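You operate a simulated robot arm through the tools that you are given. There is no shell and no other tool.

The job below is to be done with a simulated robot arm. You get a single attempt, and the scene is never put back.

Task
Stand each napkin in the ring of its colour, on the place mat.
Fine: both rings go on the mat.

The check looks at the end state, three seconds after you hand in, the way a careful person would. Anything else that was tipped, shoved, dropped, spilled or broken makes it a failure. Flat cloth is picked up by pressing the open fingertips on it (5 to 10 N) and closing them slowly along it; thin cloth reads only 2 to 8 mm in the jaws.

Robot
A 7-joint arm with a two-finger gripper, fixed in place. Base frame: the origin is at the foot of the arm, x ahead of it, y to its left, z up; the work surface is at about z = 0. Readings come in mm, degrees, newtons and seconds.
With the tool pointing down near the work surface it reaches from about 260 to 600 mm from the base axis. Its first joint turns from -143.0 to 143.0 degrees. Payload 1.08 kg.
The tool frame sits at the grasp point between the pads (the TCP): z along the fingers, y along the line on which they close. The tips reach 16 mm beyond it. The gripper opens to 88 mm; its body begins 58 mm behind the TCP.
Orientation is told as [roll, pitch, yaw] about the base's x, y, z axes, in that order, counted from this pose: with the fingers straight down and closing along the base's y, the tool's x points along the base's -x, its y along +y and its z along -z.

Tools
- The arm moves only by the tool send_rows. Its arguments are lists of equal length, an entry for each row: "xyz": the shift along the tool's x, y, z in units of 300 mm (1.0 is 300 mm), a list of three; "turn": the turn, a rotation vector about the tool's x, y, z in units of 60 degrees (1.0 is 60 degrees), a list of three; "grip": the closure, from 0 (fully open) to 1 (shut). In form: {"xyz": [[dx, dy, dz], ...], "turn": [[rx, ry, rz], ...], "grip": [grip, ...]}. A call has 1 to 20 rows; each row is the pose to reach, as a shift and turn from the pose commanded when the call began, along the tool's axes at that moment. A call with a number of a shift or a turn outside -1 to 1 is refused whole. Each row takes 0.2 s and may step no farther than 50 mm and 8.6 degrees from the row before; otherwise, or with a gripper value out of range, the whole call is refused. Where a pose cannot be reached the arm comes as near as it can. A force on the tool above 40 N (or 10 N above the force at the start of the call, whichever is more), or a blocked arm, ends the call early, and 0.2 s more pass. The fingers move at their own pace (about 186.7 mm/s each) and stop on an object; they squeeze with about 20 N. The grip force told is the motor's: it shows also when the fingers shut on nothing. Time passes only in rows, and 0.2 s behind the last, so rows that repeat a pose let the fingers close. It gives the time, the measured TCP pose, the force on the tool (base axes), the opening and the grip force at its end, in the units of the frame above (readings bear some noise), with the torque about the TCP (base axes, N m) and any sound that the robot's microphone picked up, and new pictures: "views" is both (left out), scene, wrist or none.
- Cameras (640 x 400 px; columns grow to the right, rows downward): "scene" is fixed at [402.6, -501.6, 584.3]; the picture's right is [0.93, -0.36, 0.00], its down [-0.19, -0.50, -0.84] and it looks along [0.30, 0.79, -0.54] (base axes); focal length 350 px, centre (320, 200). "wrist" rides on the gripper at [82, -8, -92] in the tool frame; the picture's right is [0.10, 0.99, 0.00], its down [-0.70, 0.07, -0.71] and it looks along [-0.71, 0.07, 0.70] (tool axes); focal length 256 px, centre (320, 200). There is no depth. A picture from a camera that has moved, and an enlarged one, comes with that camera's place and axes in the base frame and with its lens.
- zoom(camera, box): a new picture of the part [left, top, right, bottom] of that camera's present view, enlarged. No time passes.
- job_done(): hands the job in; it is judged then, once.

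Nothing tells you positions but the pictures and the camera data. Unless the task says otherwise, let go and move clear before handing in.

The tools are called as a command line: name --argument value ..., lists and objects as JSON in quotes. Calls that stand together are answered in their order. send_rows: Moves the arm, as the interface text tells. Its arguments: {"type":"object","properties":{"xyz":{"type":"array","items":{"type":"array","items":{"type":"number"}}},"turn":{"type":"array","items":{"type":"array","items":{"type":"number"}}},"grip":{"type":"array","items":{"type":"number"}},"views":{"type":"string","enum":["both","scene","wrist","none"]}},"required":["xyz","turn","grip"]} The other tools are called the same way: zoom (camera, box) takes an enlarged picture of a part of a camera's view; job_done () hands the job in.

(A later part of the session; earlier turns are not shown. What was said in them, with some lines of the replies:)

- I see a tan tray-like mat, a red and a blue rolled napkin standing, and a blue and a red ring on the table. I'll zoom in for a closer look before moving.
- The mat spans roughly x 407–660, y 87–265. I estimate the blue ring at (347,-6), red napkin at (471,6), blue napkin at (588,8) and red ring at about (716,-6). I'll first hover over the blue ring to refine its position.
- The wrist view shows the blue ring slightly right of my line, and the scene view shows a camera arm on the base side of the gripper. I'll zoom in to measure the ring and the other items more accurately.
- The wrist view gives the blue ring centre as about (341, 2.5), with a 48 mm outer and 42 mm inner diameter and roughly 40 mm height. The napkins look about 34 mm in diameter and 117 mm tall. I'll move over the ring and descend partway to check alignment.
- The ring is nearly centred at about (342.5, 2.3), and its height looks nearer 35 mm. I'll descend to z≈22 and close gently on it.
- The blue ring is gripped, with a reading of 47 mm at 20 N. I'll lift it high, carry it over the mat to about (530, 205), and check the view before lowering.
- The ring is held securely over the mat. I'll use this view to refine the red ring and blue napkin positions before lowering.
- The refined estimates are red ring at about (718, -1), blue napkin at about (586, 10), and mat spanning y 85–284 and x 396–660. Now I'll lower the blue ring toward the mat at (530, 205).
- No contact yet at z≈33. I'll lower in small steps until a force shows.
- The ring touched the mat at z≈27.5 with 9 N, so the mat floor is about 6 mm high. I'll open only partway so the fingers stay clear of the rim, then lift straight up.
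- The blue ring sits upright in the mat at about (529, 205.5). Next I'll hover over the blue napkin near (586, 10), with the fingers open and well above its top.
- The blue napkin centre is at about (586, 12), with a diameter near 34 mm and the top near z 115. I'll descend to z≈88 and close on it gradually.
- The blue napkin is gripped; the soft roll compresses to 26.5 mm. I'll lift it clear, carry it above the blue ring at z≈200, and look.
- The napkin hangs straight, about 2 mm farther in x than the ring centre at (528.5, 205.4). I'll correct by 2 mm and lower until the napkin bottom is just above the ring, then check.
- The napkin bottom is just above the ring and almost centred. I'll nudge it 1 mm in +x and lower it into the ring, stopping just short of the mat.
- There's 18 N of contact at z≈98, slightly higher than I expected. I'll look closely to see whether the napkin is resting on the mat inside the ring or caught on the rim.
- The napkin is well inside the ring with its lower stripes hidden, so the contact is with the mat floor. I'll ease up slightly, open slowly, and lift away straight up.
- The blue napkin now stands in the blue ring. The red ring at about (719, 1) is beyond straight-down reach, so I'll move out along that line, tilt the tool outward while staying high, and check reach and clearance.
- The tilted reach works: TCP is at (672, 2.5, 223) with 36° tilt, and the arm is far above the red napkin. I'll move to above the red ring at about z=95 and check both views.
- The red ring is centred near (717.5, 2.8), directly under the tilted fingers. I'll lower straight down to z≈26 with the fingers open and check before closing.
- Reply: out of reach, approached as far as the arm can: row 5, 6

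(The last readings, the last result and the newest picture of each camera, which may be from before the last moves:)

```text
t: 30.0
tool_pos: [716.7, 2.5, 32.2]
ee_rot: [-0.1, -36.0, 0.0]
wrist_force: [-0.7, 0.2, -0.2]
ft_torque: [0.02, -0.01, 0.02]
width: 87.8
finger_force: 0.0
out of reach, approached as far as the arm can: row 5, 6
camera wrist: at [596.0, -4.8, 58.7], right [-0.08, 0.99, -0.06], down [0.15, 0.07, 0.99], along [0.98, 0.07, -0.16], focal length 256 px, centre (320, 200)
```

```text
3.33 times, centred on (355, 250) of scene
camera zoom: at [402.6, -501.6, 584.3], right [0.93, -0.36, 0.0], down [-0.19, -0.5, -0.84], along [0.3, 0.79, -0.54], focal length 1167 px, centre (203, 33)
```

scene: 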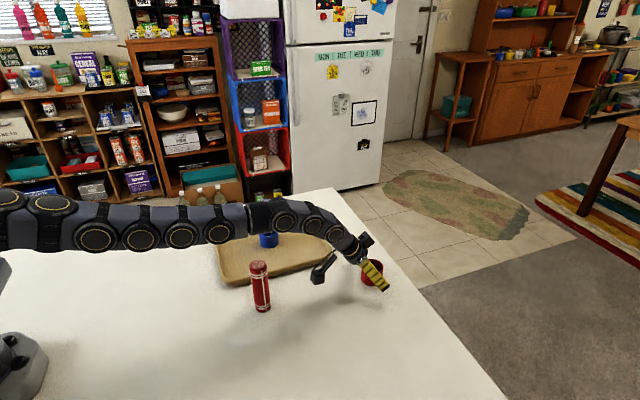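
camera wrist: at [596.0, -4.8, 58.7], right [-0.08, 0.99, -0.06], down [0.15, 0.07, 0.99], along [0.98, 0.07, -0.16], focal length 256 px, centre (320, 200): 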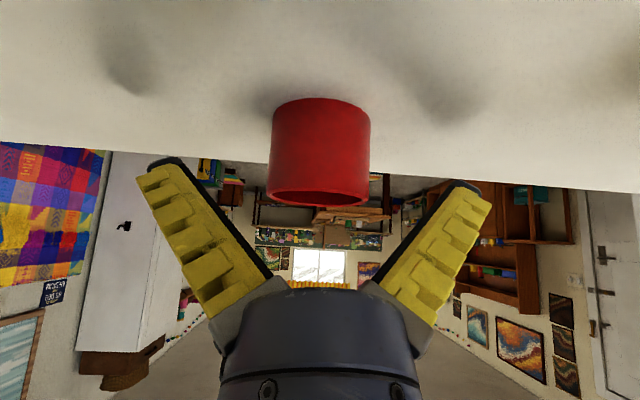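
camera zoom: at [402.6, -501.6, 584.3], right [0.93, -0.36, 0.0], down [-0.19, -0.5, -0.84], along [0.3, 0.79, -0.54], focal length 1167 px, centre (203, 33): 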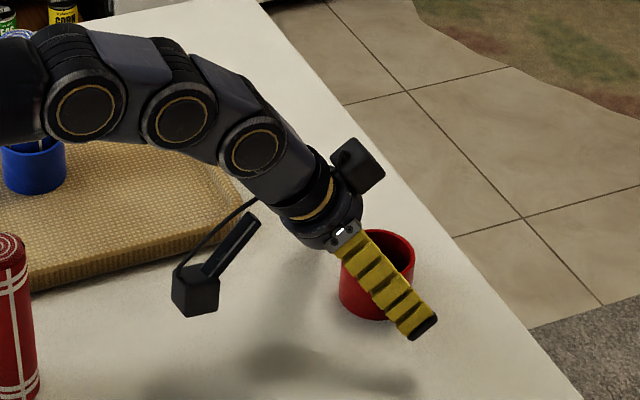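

The arm stops at z≈32 with the ring centred between the fingers, and the pads still cover the upper 20 mm of its wall. I'll close gently here.

send_rows --xyz '[[0, 0, 0], [0, 0, 0], [0, 0, 0], [0, 0, 0], [0, 0, 0], [0, 0, 0], [0, 0, 0], [0, 0, 0], [0, 0, 0]]' --turn '[[0, 0, 0], [0, 0, 0], [0, 0, 0], [0, 0, 0], [0, 0, 0], [0, 0, 0], [0, 0, 0], [0, 0, 0], [0, 0, 0]]' --grip '[0.1, 0.2, 0.28, 0.34, 0.4, 0.44, 0.48, 1, 1]'

zoom --camera "scene" --box '[280, 190, 430, 310]'

```text
t: 32.0
tool_pos: [717.2, 3.2, 32.5]
ee_rot: [0.0, -36.0, 0.0]
wrist_force: [-0.4, -0.4, 0.6]
ft_torque: [0.02, 0.02, 0.05]
width: 45.3
finger_force: 20.6
camera wrist: at [596.1, -5.0, 58.7], right [-0.08, 0.99, -0.06], down [0.15, 0.07, 0.99], along [0.99, 0.07, -0.16], focal length 256 px, centre (320, 200)
```

scene: 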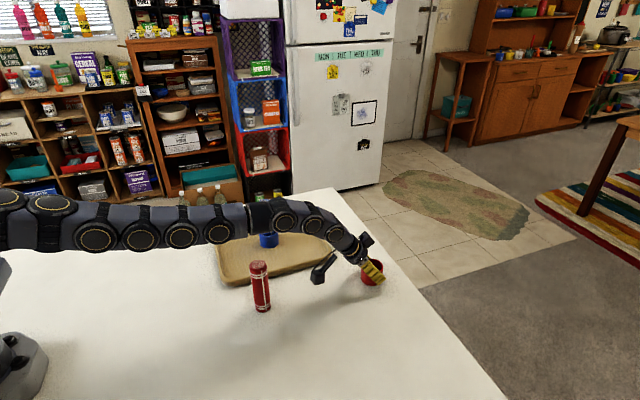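
wrist: 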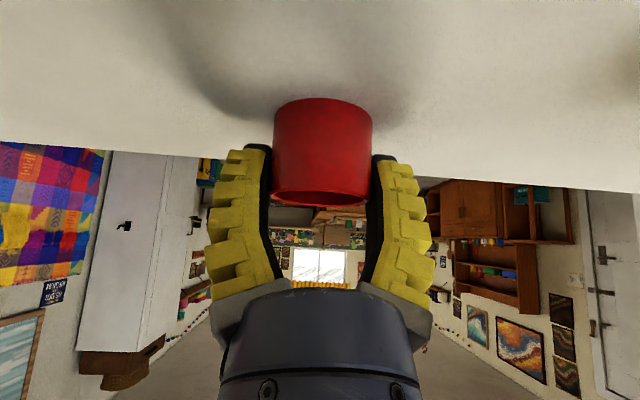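

```text
3.33 times, centred on (355, 250) of scene
camera zoom: at [402.6, -501.6, 584.3], right [0.93, -0.36, 0.0], down [-0.19, -0.5, -0.84], along [0.3, 0.79, -0.54], focal length 1167 px, centre (203, 33)
```

zoom: 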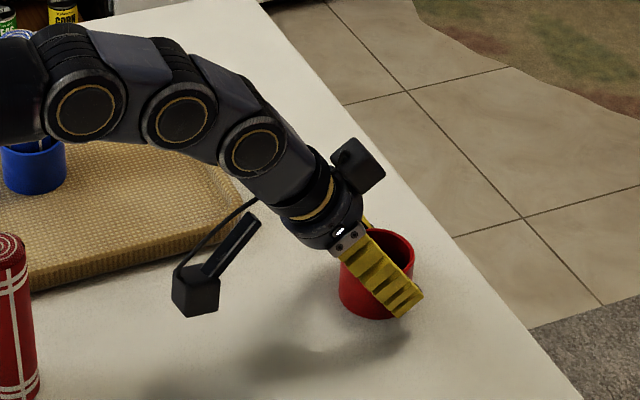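

The red ring is gripped, reading 45 mm at 20 N. I'll lift a little first to confirm the hold.

send_rows --xyz '[[-0.0196, 0, -0.027], [-0.05, 0, -0.068], [-0.0784, 0, -0.1079], [-0.0784, 0, -0.1079]]' --turn '[[0, 0, 0], [0, 0, 0], [0, 0, 0], [0, 0, 0]]' --grip '[1, 1, 1, 1]'

zoom --camera "scene" --box '[280, 190, 430, 310]'

```text
t: 33.0
tool_pos: [715.7, 3.7, 71.7]
ee_rot: [0.0, -36.0, 0.0]
wrist_force: [0.4, -0.2, -1.0]
ft_torque: [0.05, 0.02, 0.01]
width: 45.4
finger_force: 20.1
camera wrist: at [595.4, -4.5, 98.7], right [-0.08, 0.99, -0.06], down [0.15, 0.07, 0.99], along [0.98, 0.07, -0.16], focal length 256 px, centre (320, 200)
```

scene: 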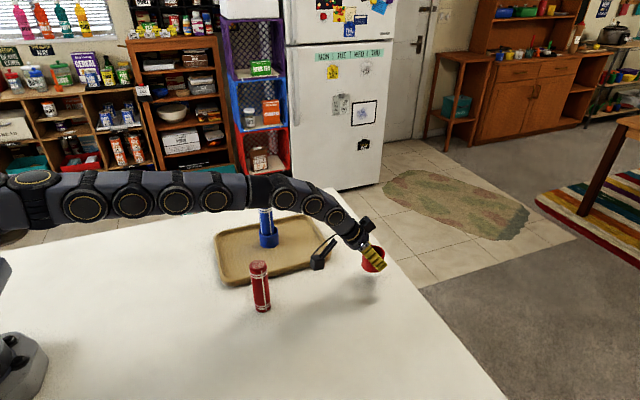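
wrist: 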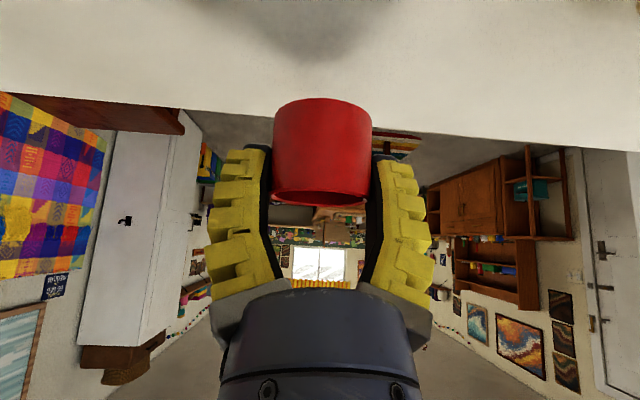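

```text
3.33 times, centred on (355, 250) of scene
camera zoom: at [402.6, -501.6, 584.3], right [0.93, -0.36, 0.0], down [-0.19, -0.5, -0.84], along [0.3, 0.79, -0.54], focal length 1167 px, centre (203, 33)
```

zoom: 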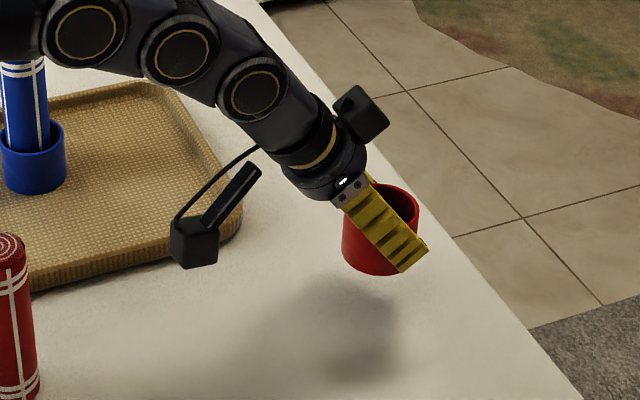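

The ring is held level and clear of the table. I'll carry it high over to the mat near (450, 152), passing well above everything.

send_rows --xyz '[[-0.038, 0, -0.1373], [-0.0624, 0.0167, -0.2843], [-0.0771, 0.05, -0.4179], [-0.0391, 0.1, -0.5074], [0.0607, 0.18, -0.58], [0.1632, 0.26, -0.6544], [0.263, 0.3367, -0.7269], [0.3654, 0.4167, -0.8014], [0.4625, 0.4967, -0.872], [0.4625, 0.4967, -0.872], [0.4625, 0.4967, -0.872]]' --turn '[[0, 0, 0], [0, 0, 0], [0, 0, 0], [0, 0, 0], [0, 0, 0], [0, 0, 0], [0, 0, 0], [0, 0, 0], [0, 0, 0], [0, 0, 0], [0, 0, 0]]' --grip '[1, 1, 1, 1, 1, 1, 1, 1, 1, 1, 1]'

```text
t: 35.4
tool_pos: [450.2, 151.6, 202.7]
ee_rot: [-0.1, -36.0, 0.0]
wrist_force: [-0.4, -0.4, -0.2]
ft_torque: [0.03, -0.01, -0.01]
width: 44.7
finger_force: 19.5
camera wrist: at [328.8, 143.8, 229.1], right [-0.08, 0.99, -0.06], down [0.15, 0.07, 0.99], along [0.99, 0.07, -0.16], focal length 256 px, centre (320, 200)
```

scene: 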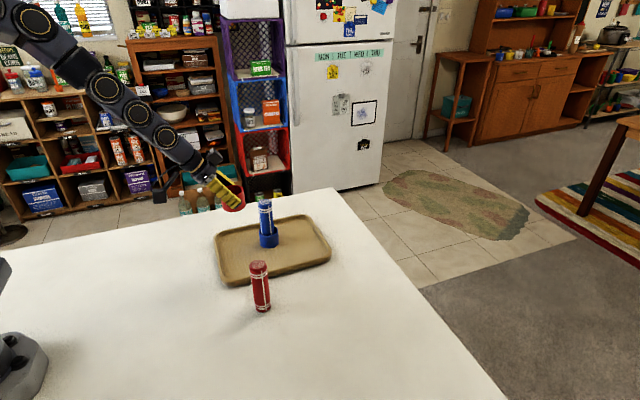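
wrist: 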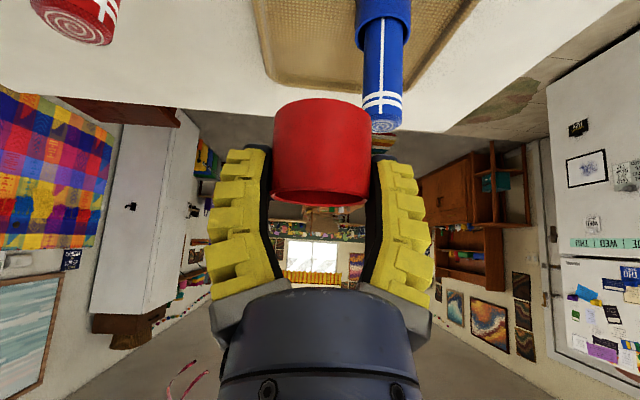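

The ring is above the near part of the mat and about 90 mm from the blue set. I'll lower it straight down to just above the mat floor and look.

send_rows --xyz '[[0.08, 0, 0.11], [0.16, 0, 0.22], [0.235, 0, 0.323], [0.28, 0, 0.385], [0.3058, 0, 0.4207], [0.3058, 0, 0.4207]]' --turn '[[0, 0, 0], [0, 0, 0], [0, 0, 0], [0, 0, 0], [0, 0, 0], [0, 0, 0]]' --grip '[1, 1, 1, 1, 1, 1]'

zoom --camera "scene" --box '[180, 160, 330, 280]'

```text
t: 36.8
tool_pos: [451.6, 151.7, 46.4]
ee_rot: [0.0, -36.1, 0.0]
wrist_force: [0.0, 0.1, -1.6]
ft_torque: [-0.01, 0.01, 0.04]
width: 44.7
finger_force: 20.7
camera wrist: at [330.1, 144.1, 73.0], right [-0.08, 0.99, -0.06], down [0.15, 0.07, 0.99], along [0.99, 0.07, -0.15], focal length 256 px, centre (320, 200)
```

scene: 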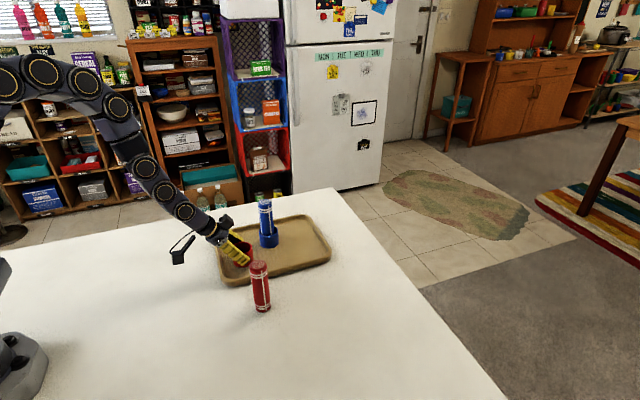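
wrist: 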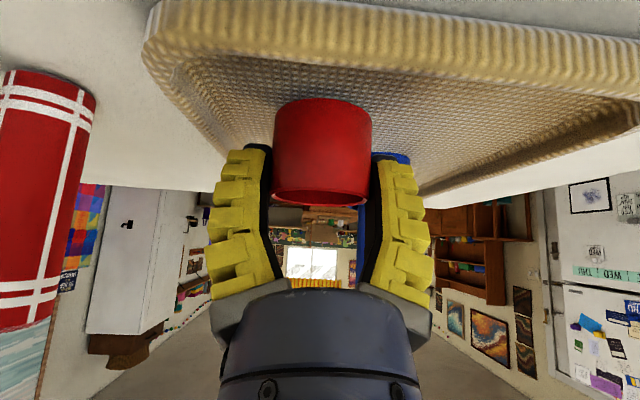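

```text
3.33 times, centred on (255, 220) of scene
camera zoom: at [402.6, -501.6, 584.3], right [0.93, -0.36, 0.0], down [-0.19, -0.5, -0.84], along [0.3, 0.79, -0.54], focal length 1167 px, centre (537, 133)
```

zoom: 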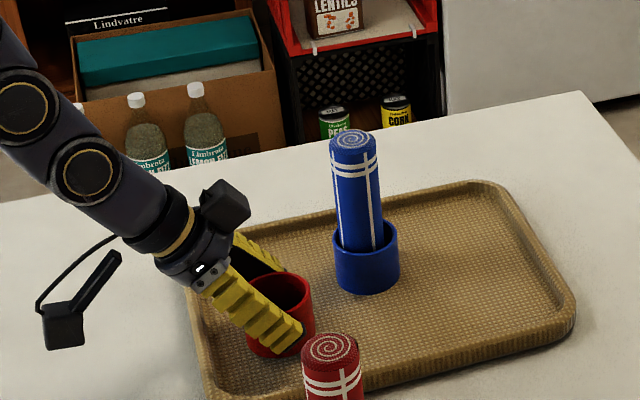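

The red ring hangs level inside the mat boundary. I'll lower in small steps until contact.

send_rows --xyz '[[0.0039, 0, 0.0054], [0.0078, 0, 0.0108], [0.0108, 0, 0.0148], [0.0108, 0, 0.0148]]' --turn '[[0, 0, 0], [0, 0, 0], [0, 0, 0], [0, 0, 0]]' --grip '[1, 1, 1, 1]' --views "none"

```text
t: 37.8
tool_pos: [451.4, 152.6, 41.3]
ee_rot: [0.0, -36.0, 0.1]
wrist_force: [-0.4, -0.4, -0.4]
ft_torque: [-0.02, 0.01, -0.02]
width: 44.4
finger_force: 19.8
```

send_rows --xyz '[[0.002, 0, 0.0027], [0.0039, 0, 0.0054], [0.0039, 0, 0.0054]]' --turn '[[0, 0, 0], [0, 0, 0], [0, 0, 0]]' --grip '[1, 1, 1]' --views "none"

```text
t: 38.6
tool_pos: [450.5, 152.3, 37.0]
ee_rot: [0.0, -36.0, 0.0]
wrist_force: [-1.2, -0.6, 1.4]
ft_torque: [0.02, 0.05, 0.02]
width: 44.6
finger_force: 20.1
```

send_rows --xyz '[[0.0015, 0, 0.002], [0.0029, 0, 0.004], [0.0029, 0, 0.004]]' --turn '[[0, 0, 0], [0, 0, 0], [0, 0, 0]]' --grip '[1, 1, 1]'

zoom --camera "scene" --box '[180, 160, 330, 280]'

```text
t: 39.4
tool_pos: [451.0, 152.1, 37.1]
ee_rot: [0.0, -36.1, 0.0]
wrist_force: [-0.8, -1.9, 10.7]
ft_torque: [-0.05, 0.06, 0.02]
width: 45.9
finger_force: 20.1
camera wrist: at [330.0, 144.4, 64.2], right [-0.08, 0.99, -0.06], down [0.15, 0.07, 0.99], along [0.99, 0.07, -0.15], focal length 256 px, centre (320, 200)
```

scene: 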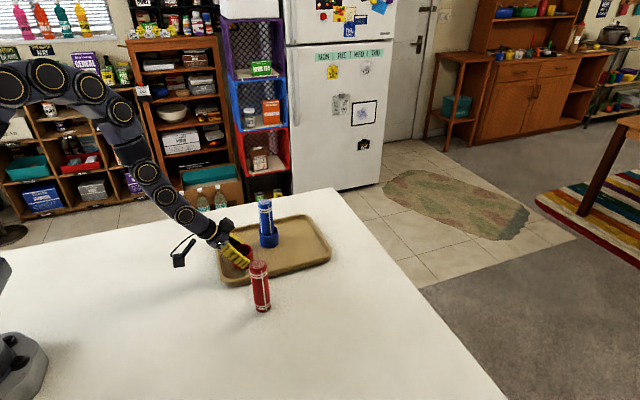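
wrist: 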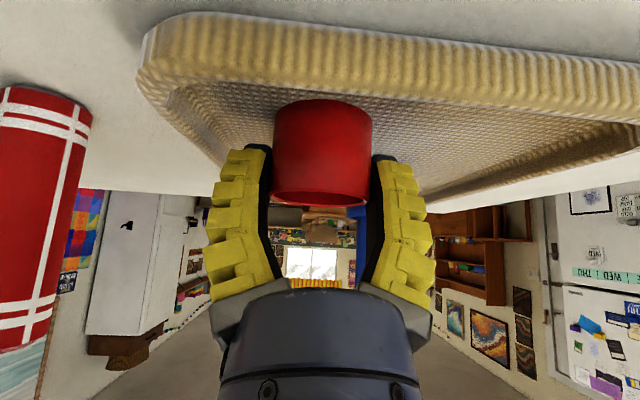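

```text
3.33 times, centred on (255, 220) of scene
camera zoom: at [402.6, -501.6, 584.3], right [0.93, -0.36, 0.0], down [-0.19, -0.5, -0.84], along [0.3, 0.79, -0.54], focal length 1167 px, centre (537, 133)
```

zoom: 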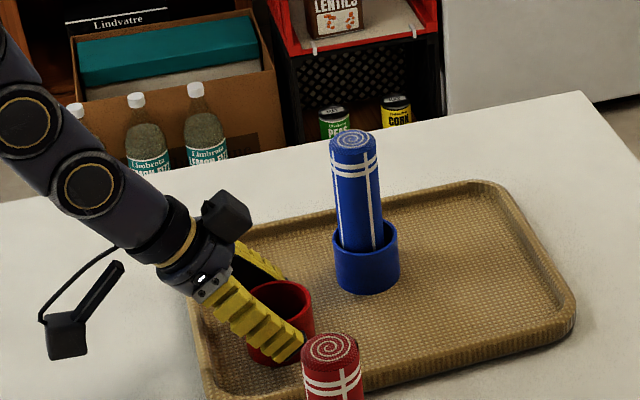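

Firm contact at 10.7 N, so the ring is on the mat. I'll open just enough to free it and rise straight up.

send_rows --xyz '[[0, 0, 0], [0, 0, 0], [0, 0, 0], [0, 0, 0], [-0.01, 0, -0.0135], [-0.0294, 0, -0.0405], [-0.0784, 0, -0.1079], [-0.15, 0, -0.206], [-0.22, 0, -0.303], [-0.294, 0, -0.4045], [-0.294, 0, -0.4045]]' --turn '[[0, 0, 0], [0, 0, 0], [0, 0, 0], [0, 0, 0], [0, 0, 0], [0, 0, 0], [0, 0, 0], [0, 0, 0], [0, 0, 0], [0, 0, 0], [0, 0, 0]]' --grip '[0.46, 0.42, 0.38, 0.34, 0.34, 0.34, 0.34, 0.3, 0.2, 0.1, 0]'

zoom --camera "scene" --box '[180, 160, 330, 280]'

```text
t: 41.8
tool_pos: [451.7, 152.8, 187.3]
ee_rot: [0.1, -35.9, 0.0]
wrist_force: [0.2, -0.9, -0.3]
ft_torque: [0.02, -0.01, 0.0]
width: 88.1
finger_force: 0.0
camera wrist: at [329.8, 144.4, 213.5], right [-0.08, 0.99, -0.06], down [0.15, 0.07, 0.99], along [0.98, 0.07, -0.16], focal length 256 px, centre (320, 200)
```

scene: 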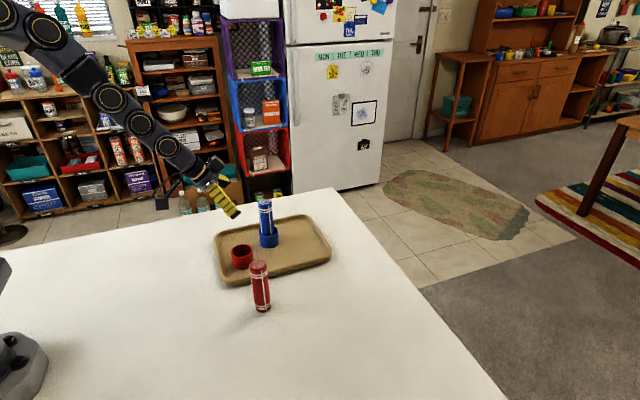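
wrist: 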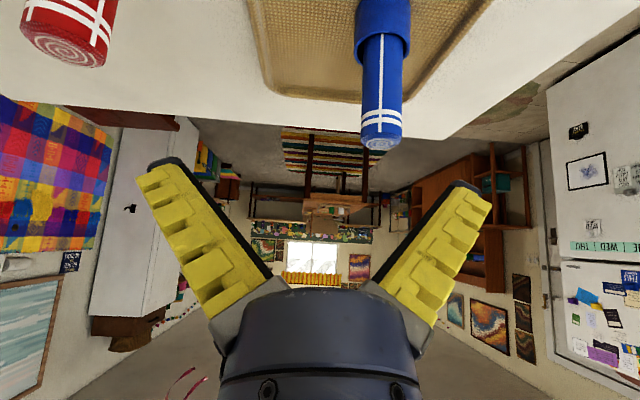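

```text
3.33 times, centred on (255, 220) of scene
camera zoom: at [402.6, -501.6, 584.3], right [0.93, -0.36, 0.0], down [-0.19, -0.5, -0.84], along [0.3, 0.79, -0.54], focal length 1167 px, centre (537, 133)
```

zoom: 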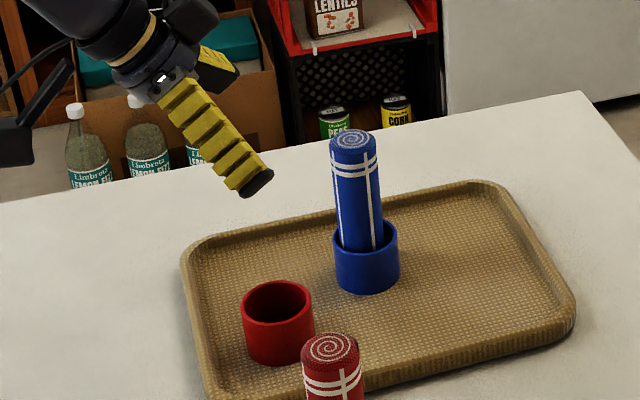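

The red ring stands upright on the mat near (451, 152). Next I'll straighten the tool to vertical and hover over the red napkin near (470, 9.5).

send_rows --xyz '[[-0.01, -0.09, 0.005], [-0.02, -0.18, 0.01], [-0.03, -0.28, 0.015], [-0.045, -0.38, 0.02], [-0.0545, -0.4767, 0.0273], [-0.0545, -0.4767, 0.0273], [-0.0545, -0.4767, 0.0273]]' --turn '[[0, 0.12, 0], [0, 0.24, 0], [0, 0.36, 0], [0, 0.48, 0], [0, 0.6, 0], [0, 0.6, 0], [0, 0.6, 0]]' --grip '[0, 0, 0, 0, 0, 0, 0]'

zoom --camera "wrist" --box '[240, 0, 400, 200]'

```text
t: 43.4
tool_pos: [468.7, 9.4, 188.0]
ee_rot: [0.0, 0.0, 0.0]
wrist_force: [0.7, -0.4, 0.2]
ft_torque: [-0.02, 0.01, -0.01]
width: 88.1
finger_force: 0.0
camera wrist: at [385.4, 1.2, 282.3], right [-0.1, 0.99, 0.0], down [0.7, 0.07, 0.71], along [0.7, 0.07, -0.71], focal length 256 px, centre (320, 200)
```

scene: 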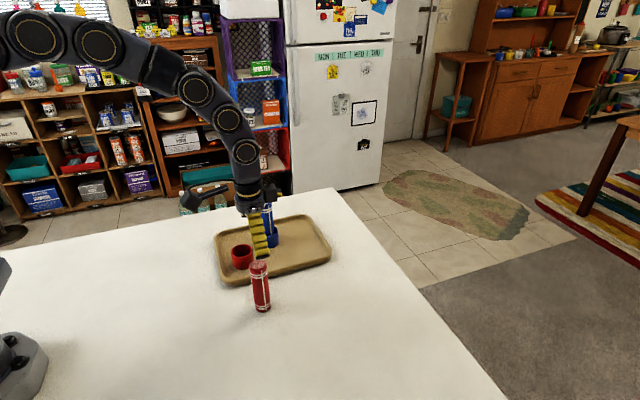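
wrist: 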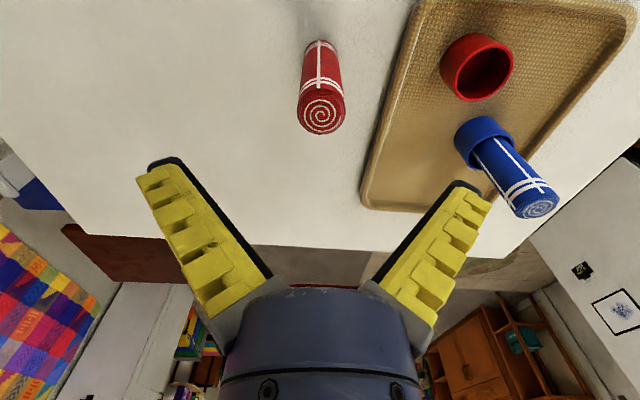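

```text
2.00 times, centred on (320, 100) of wrist
camera zoom: at [385.4, 1.2, 282.3], right [-0.1, 0.99, 0.0], down [0.7, 0.07, 0.71], along [0.7, 0.07, -0.71], focal length 512 px, centre (320, 400)
```

zoom: 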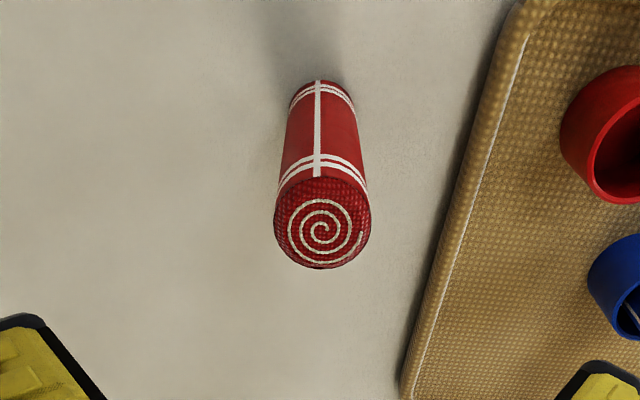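

The red napkin centre is near (467.5, 10), almost directly below the tool. I'll descend to z≈88 and close gradually.

send_rows --xyz '[[0.0033, 0.002, 0.09], [0.0033, 0.002, 0.18], [0.0033, 0.002, 0.27], [0.0033, 0.002, 0.3333], [0.0033, 0.002, 0.3333], [0.0033, 0.002, 0.3333], [0.0033, 0.002, 0.3333], [0.0033, 0.002, 0.3333], [0.0033, 0.002, 0.3333], [0.0033, 0.002, 0.3333], [0.0033, 0.002, 0.3333], [0.0033, 0.002, 0.3333]]' --turn '[[0, 0, 0], [0, 0, 0], [0, 0, 0], [0, 0, 0], [0, 0, 0], [0, 0, 0], [0, 0, 0], [0, 0, 0], [0, 0, 0], [0, 0, 0], [0, 0, 0], [0, 0, 0]]' --grip '[0, 0, 0, 0, 0.15, 0.3, 0.4, 0.48, 0.54, 0.6, 0.65, 1]'

```text
t: 46.0
tool_pos: [468.1, 10.2, 91.4]
ee_rot: [0.0, -0.1, 0.0]
wrist_force: [-4.0, -0.8, 15.1]
ft_torque: [-0.01, 0.31, 0.01]
width: 24.1
finger_force: 19.7
camera wrist: at [384.8, 1.8, 183.5], right [-0.1, 0.99, 0.0], down [0.7, 0.07, 0.71], along [0.71, 0.07, -0.7], focal length 256 px, centre (320, 200)
```

scene: 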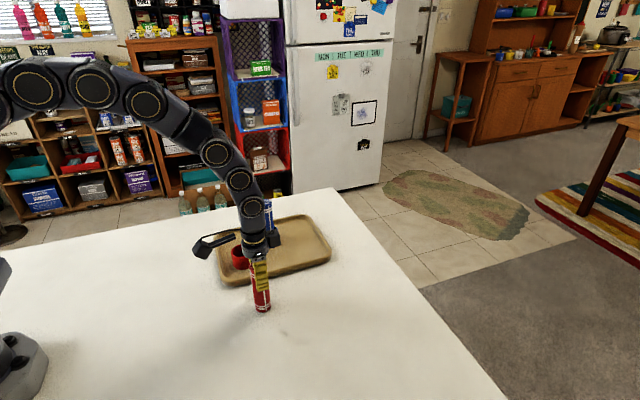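
wrist: 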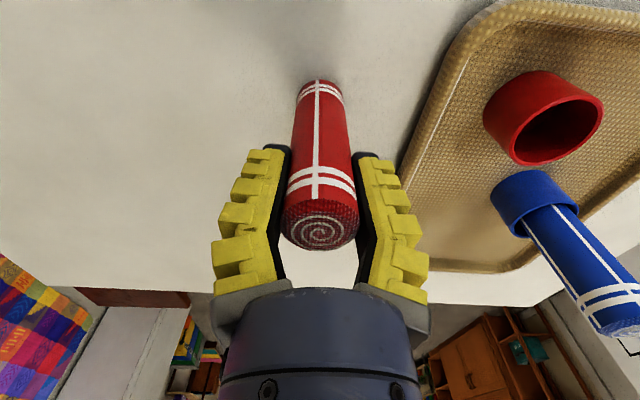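

The red napkin is gripped at 24 mm and 20 N. I'll lift it, carry it above the red ring at z≈205, and check alignment.

send_rows --xyz '[[0, 0, -0.02], [0, 0, -0.1], [0, 0, -0.24], [0, 0, -0.3833], [0.0142, 0.118, -0.3833], [0.0284, 0.2367, -0.3833], [0.0425, 0.355, -0.3833], [0.0567, 0.4733, -0.3833], [0.0567, 0.4733, -0.3833], [0.0567, 0.4733, -0.3833]]' --turn '[[0, 0, 0], [0, 0, 0], [0, 0, 0], [0, 0, 0], [0, 0, 0], [0, 0, 0], [0, 0, 0], [0, 0, 0], [0, 0, 0], [0, 0, 0]]' --grip '[1, 1, 1, 1, 1, 1, 1, 1, 1, 1]'

zoom --camera "wrist" --box '[240, 0, 400, 120]'

zoom --camera "scene" --box '[180, 140, 330, 280]'

```text
t: 48.2
tool_pos: [449.4, 152.8, 206.5]
ee_rot: [0.0, 0.0, 0.1]
wrist_force: [0.5, 0.8, 0.2]
ft_torque: [-0.04, 0.02, 0.01]
width: 23.4
finger_force: 20.4
camera wrist: at [367.8, 145.3, 298.4], right [-0.1, 0.99, 0.0], down [0.7, 0.07, 0.71], along [0.71, 0.07, -0.7], focal length 256 px, centre (320, 200)
```

scene: 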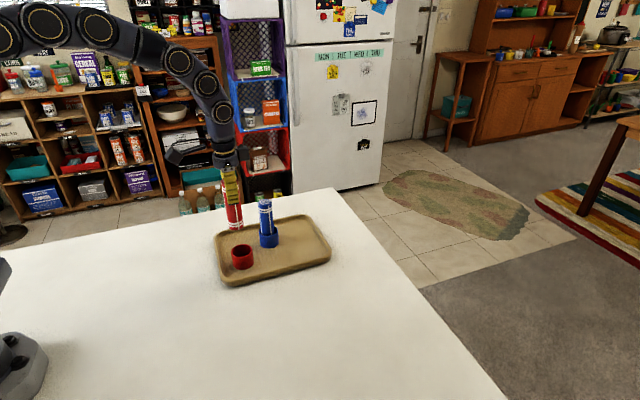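
wrist: 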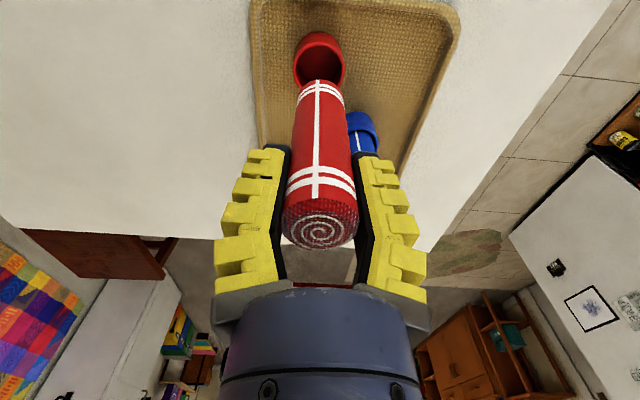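

```text
3.33 times, centred on (320, 60) of wrist
camera zoom: at [367.8, 145.3, 298.4], right [-0.1, 0.99, 0.0], down [0.7, 0.07, 0.71], along [0.71, 0.07, -0.7], focal length 853 px, centre (320, 667)
```

zoom: 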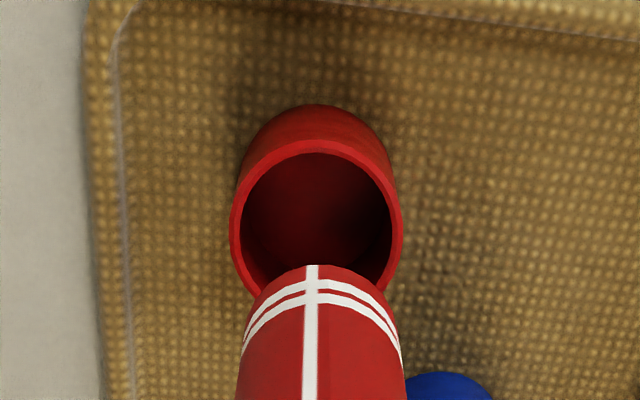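

```text
2.86 times, centred on (255, 210) of scene
camera zoom: at [402.6, -501.6, 584.3], right [0.93, -0.36, 0.0], down [-0.19, -0.5, -0.84], along [0.3, 0.79, -0.54], focal length 1000 px, centre (506, 171)
```

zoom: 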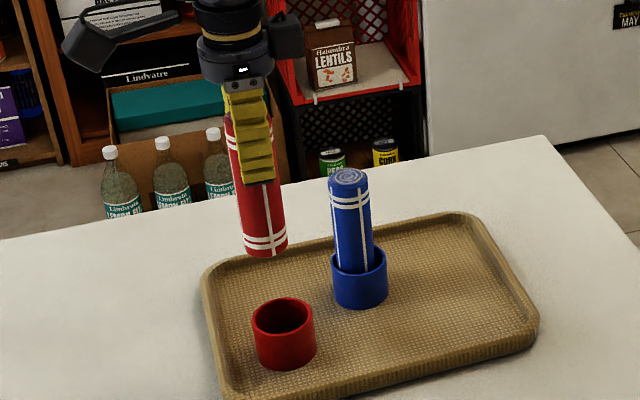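

The ring centre is about (452, 153) and the napkin bottom about (450.4, 154), a small offset. I'll correct by 1.5 mm in x and -0.8 mm in y and lower to just above the ring.

send_rows --xyz '[[-0.005, -0.0027, 0.05], [-0.005, -0.0027, 0.11], [-0.005, -0.0027, 0.17], [-0.005, -0.0027, 0.22], [-0.005, -0.0027, 0.22], [-0.005, -0.0027, 0.22]]' --turn '[[0, 0, 0], [0, 0, 0], [0, 0, 0], [0, 0, 0], [0, 0, 0], [0, 0, 0]]' --grip '[1, 1, 1, 1, 1, 1]'

zoom --camera "wrist" --box '[240, 0, 400, 120]'

zoom --camera "scene" --box '[180, 140, 330, 280]'

```text
t: 49.6
tool_pos: [451.7, 151.6, 139.0]
ee_rot: [0.0, 0.0, 0.0]
wrist_force: [0.0, -0.3, 0.0]
ft_torque: [-0.02, 0.0, 0.0]
width: 23.3
finger_force: 20.4
camera wrist: at [368.7, 143.4, 231.1], right [-0.1, 0.99, 0.0], down [0.7, 0.07, 0.71], along [0.71, 0.07, -0.7], focal length 256 px, centre (320, 200)
```

scene: 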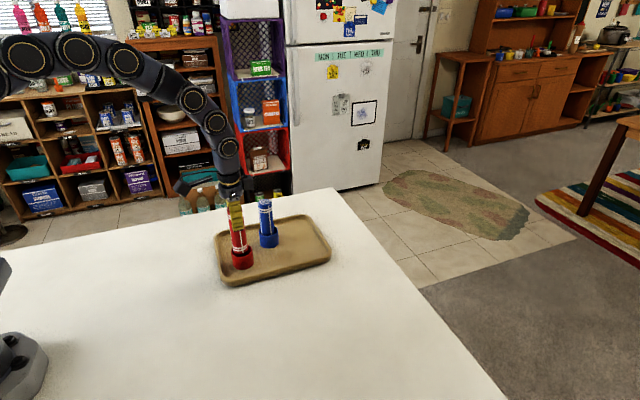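
wrist: 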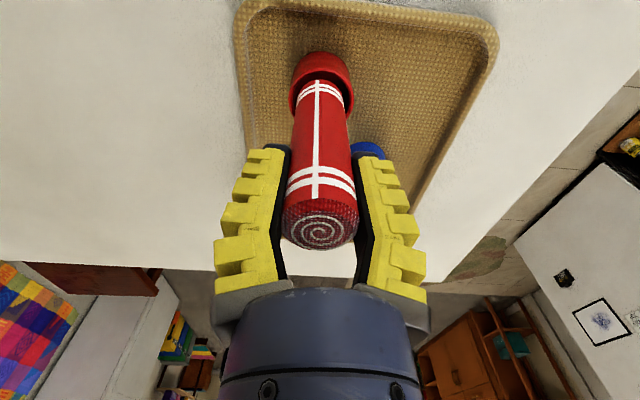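

```text
3.33 times, centred on (320, 60) of wrist
camera zoom: at [368.7, 143.4, 231.1], right [-0.1, 0.99, 0.0], down [0.7, 0.07, 0.71], along [0.71, 0.07, -0.7], focal length 853 px, centre (320, 667)
```

zoom: 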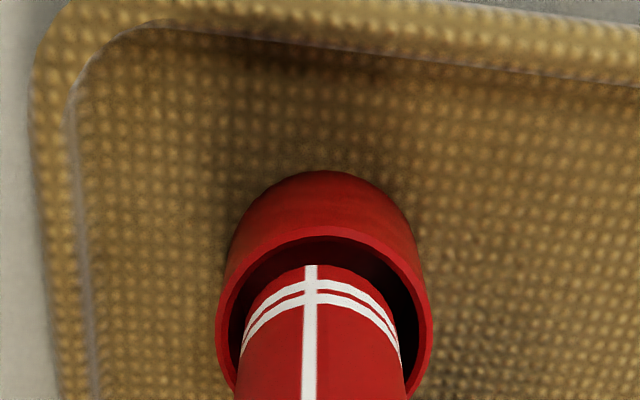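

```text
2.86 times, centred on (255, 210) of scene
camera zoom: at [402.6, -501.6, 584.3], right [0.93, -0.36, 0.0], down [-0.19, -0.5, -0.84], along [0.3, 0.79, -0.54], focal length 1000 px, centre (506, 171)
```

zoom: 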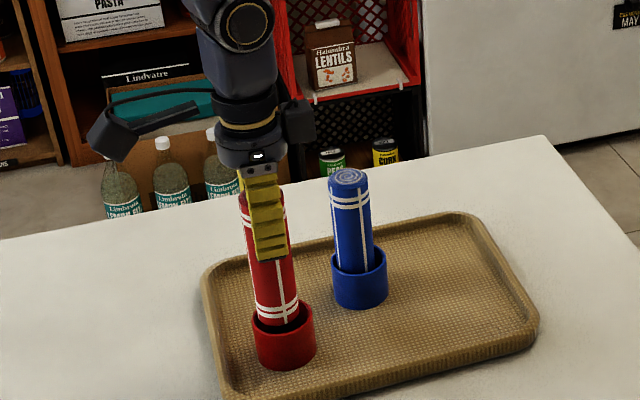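

Nearly centred, with about 1 mm of correction needed. I'll nudge it and lower the napkin into the ring, stopping near the expected floor contact.

send_rows --xyz '[[-0.0033, 0.0017, 0.02], [-0.0033, 0.0017, 0.05], [-0.0033, 0.0017, 0.08], [-0.0033, 0.0017, 0.105], [-0.0033, 0.0017, 0.12], [-0.0033, 0.0017, 0.128], [-0.0033, 0.0017, 0.128]]' --turn '[[0, 0, 0], [0, 0, 0], [0, 0, 0], [0, 0, 0], [0, 0, 0], [0, 0, 0], [0, 0, 0]]' --grip '[1, 1, 1, 1, 1, 1, 1]'

zoom --camera "wrist" --box '[240, 40, 400, 160]'

zoom --camera "scene" --box '[180, 140, 330, 280]'

```text
t: 51.2
tool_pos: [452.4, 151.9, 100.9]
ee_rot: [0.0, -0.2, -0.1]
wrist_force: [-3.0, -0.5, 15.8]
ft_torque: [-0.04, 0.13, -0.02]
width: 23.9
finger_force: 20.5
camera wrist: at [370.4, 143.8, 194.0], right [-0.1, 0.99, 0.0], down [0.7, 0.07, 0.71], along [0.71, 0.07, -0.7], focal length 256 px, centre (320, 200)
```

scene: 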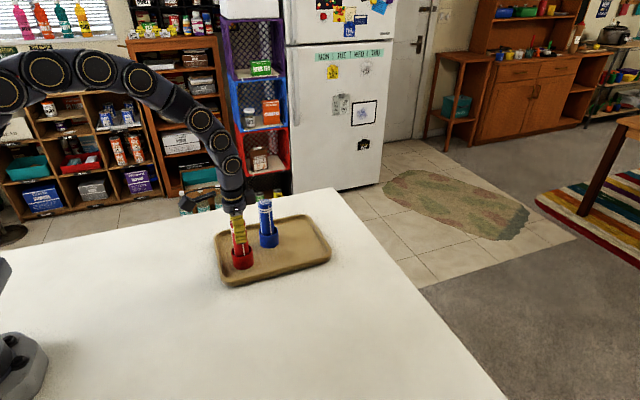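
wrist: 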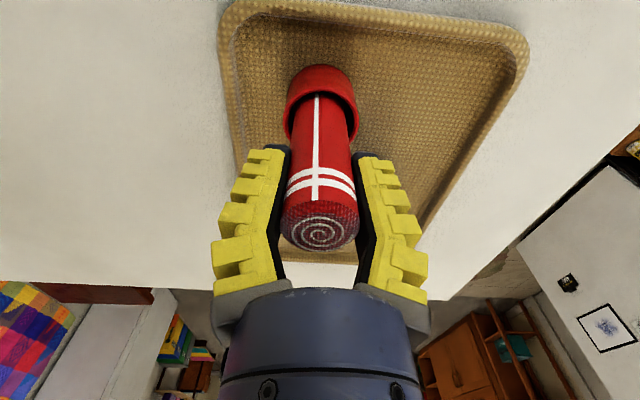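

```text
3.33 times, centred on (320, 100) of wrist
camera zoom: at [370.4, 143.8, 194.0], right [-0.1, 0.99, 0.0], down [0.7, 0.07, 0.71], along [0.71, 0.07, -0.7], focal length 853 px, centre (320, 533)
```

zoom: 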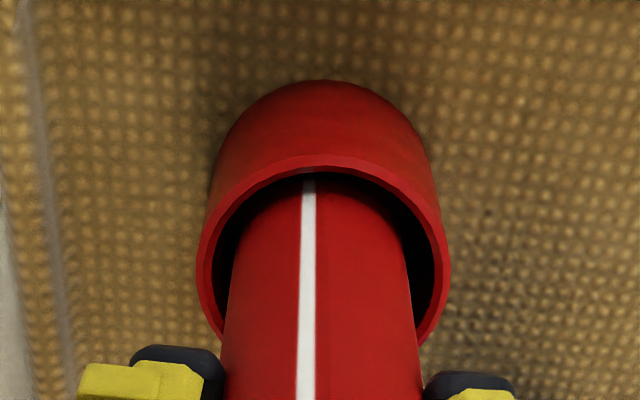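

```text
2.86 times, centred on (255, 210) of scene
camera zoom: at [402.6, -501.6, 584.3], right [0.93, -0.36, 0.0], down [-0.19, -0.5, -0.84], along [0.3, 0.79, -0.54], focal length 1000 px, centre (506, 171)
```

zoom: 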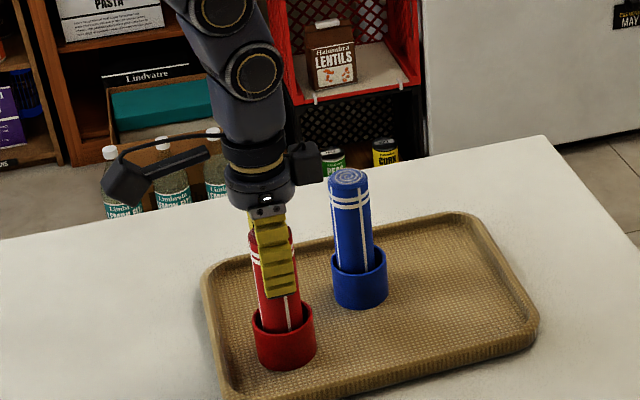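

The red napkin is inside its ring and resting on the mat floor at 15.8 N, with its lower stripes hidden. I'll ease up slightly, open slowly, and lift straight up.

send_rows --xyz '[[0, 0, -0.004], [0, 0, -0.004], [0, 0, -0.004], [0, 0, -0.004], [0, 0, -0.004], [0, 0, -0.004], [0, 0, -0.004], [0, 0, -0.004], [0, 0, -0.05], [0, 0, -0.15], [0, 0, -0.28], [0, 0, -0.42], [0, 0, -0.42]]' --turn '[[0, 0, 0], [0, 0, 0], [0, 0, 0], [0, 0, 0], [0, 0, 0], [0, 0, 0], [0, 0, 0], [0, 0, 0], [0, 0, 0], [0, 0, 0], [0, 0, 0], [0, 0, 0], [0, 0, 0]]' --grip '[1, 0.7, 0.65, 0.6, 0.55, 0.5, 0.4, 0.3, 0.25, 0.2, 0.1, 0, 0]'

zoom --camera "scene" --box '[190, 180, 340, 300]'

zoom --camera "wrist" --box '[200, 0, 480, 180]'

```text
t: 54.0
tool_pos: [455.0, 152.4, 226.2]
ee_rot: [0.0, -0.1, 0.1]
wrist_force: [-0.4, -0.7, 0.2]
ft_torque: [-0.01, -0.01, 0.04]
width: 87.8
finger_force: 0.1
camera wrist: at [371.3, 143.5, 319.0], right [-0.1, 0.99, 0.0], down [0.7, 0.07, 0.71], along [0.7, 0.07, -0.71], focal length 256 px, centre (320, 200)
```

scene: 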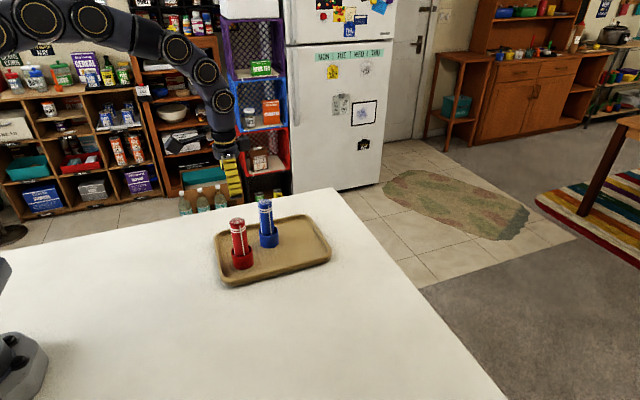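
wrist: 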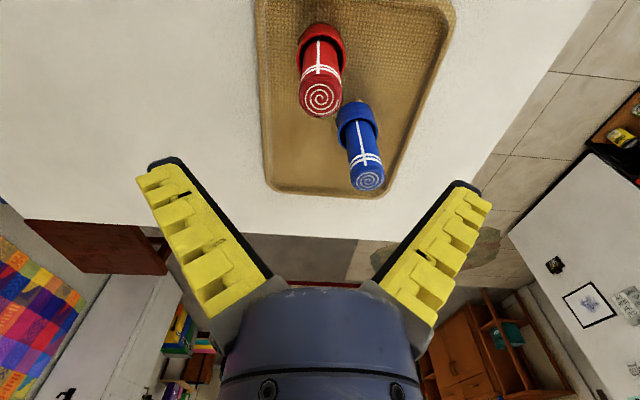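

```text
3.33 times, centred on (265, 240) of scene
camera zoom: at [402.6, -501.6, 584.3], right [0.93, -0.36, 0.0], down [-0.19, -0.5, -0.84], along [0.3, 0.79, -0.54], focal length 1167 px, centre (503, 67)
```

zoom: 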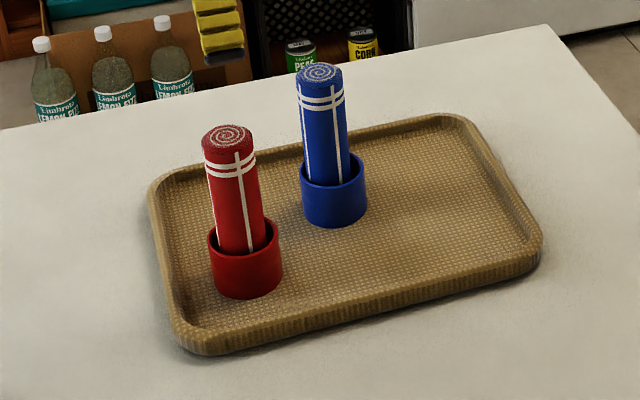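

```text
2.22 times, centred on (340, 90) of wrist
camera zoom: at [371.3, 143.5, 319.0], right [-0.1, 0.99, 0.0], down [0.7, 0.07, 0.71], along [0.7, 0.07, -0.71], focal length 569 px, centre (276, 444)
```

zoom: 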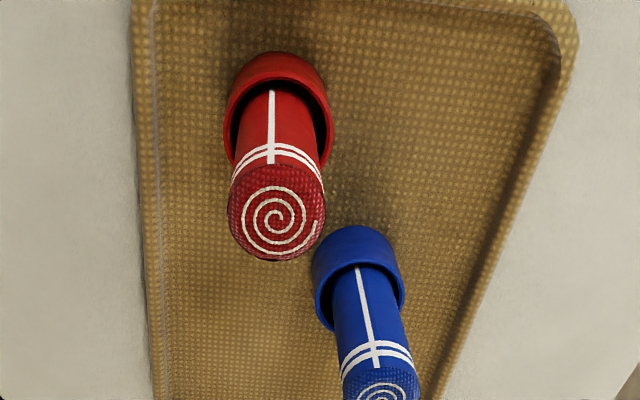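

Both napkins stand upright in their matching rings on the mat, and the mat hasn't moved. I'll back the arm farther away and confirm everything stays still before handing in.

send_rows --xyz '[[0, 0, -0.1], [0.08, -0.08, -0.2], [0.16, -0.18, -0.25], [0.22, -0.28, -0.25], [0.25, -0.38, -0.25], [0.25, -0.38, -0.25], [0.25, -0.38, -0.25], [0.25, -0.38, -0.25], [0.25, -0.38, -0.25], [0.25, -0.38, -0.25]]' --turn '[[0, 0, 0], [0, 0, 0], [0, 0, 0], [0, 0, 0], [0, 0, 0], [0, 0, 0], [0, 0, 0], [0, 0, 0], [0, 0, 0], [0, 0, 0]]' --grip '[0, 0, 0, 0, 0, 0, 0, 0, 0, 0]'

zoom --camera "scene" --box '[190, 180, 340, 300]'

```text
t: 56.2
tool_pos: [377.8, 38.0, 301.8]
ee_rot: [0.1, 0.0, 0.0]
wrist_force: [-0.4, -0.7, 0.1]
ft_torque: [0.02, 0.02, 0.01]
width: 87.8
finger_force: 0.0
camera wrist: at [295.7, 29.5, 394.0], right [-0.1, 0.99, 0.0], down [0.7, 0.07, 0.71], along [0.71, 0.07, -0.7], focal length 256 px, centre (320, 200)
```

scene: 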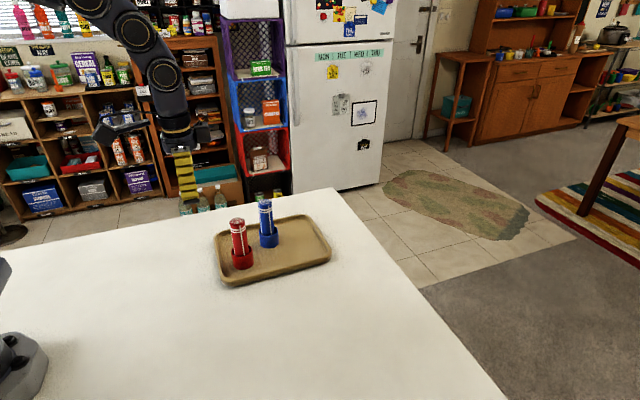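
wrist: 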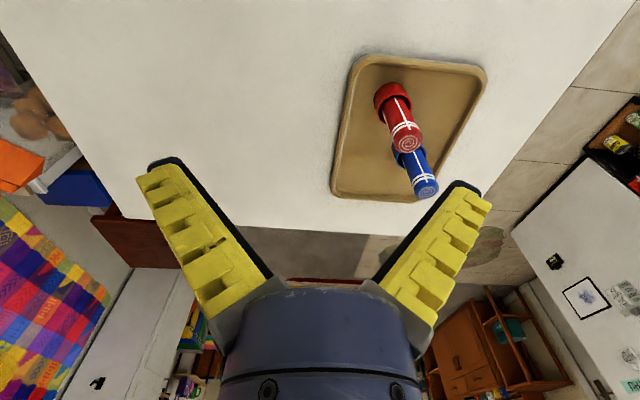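

```text
3.33 times, centred on (265, 240) of scene
camera zoom: at [402.6, -501.6, 584.3], right [0.93, -0.36, 0.0], down [-0.19, -0.5, -0.84], along [0.3, 0.79, -0.54], focal length 1167 px, centre (503, 67)
```

zoom: 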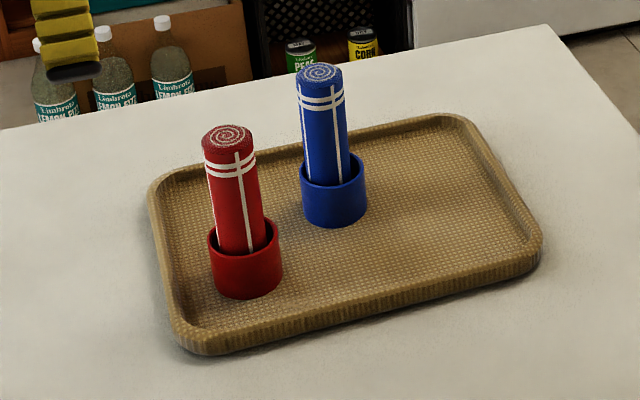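

The red napkin stands in the red ring and the blue napkin in the blue ring, both steady on the mat. The arm is clear with an empty, open gripper, so I'm handing in.

job_done

```text
The job is handed in.
```

Both napkins are standing upright in the ring of their own colour, and both rings are on the place mat. I handed the job in with the gripper open and the arm moved clear. The last picture, about two seconds after I let go of the second napkin, showed both sets unchanged and the mat where it started.

- **Red ring:** it was too far away to pick up with the gripper pointing straight down. I tilted the gripper about 36° outward to lift it, then set it on the mat at the same tilt.
- **Other objects:** the only things I handled were the two rings and the two napkins. I saw no sign in the pictures or force readings of anything else being bumped or moved.
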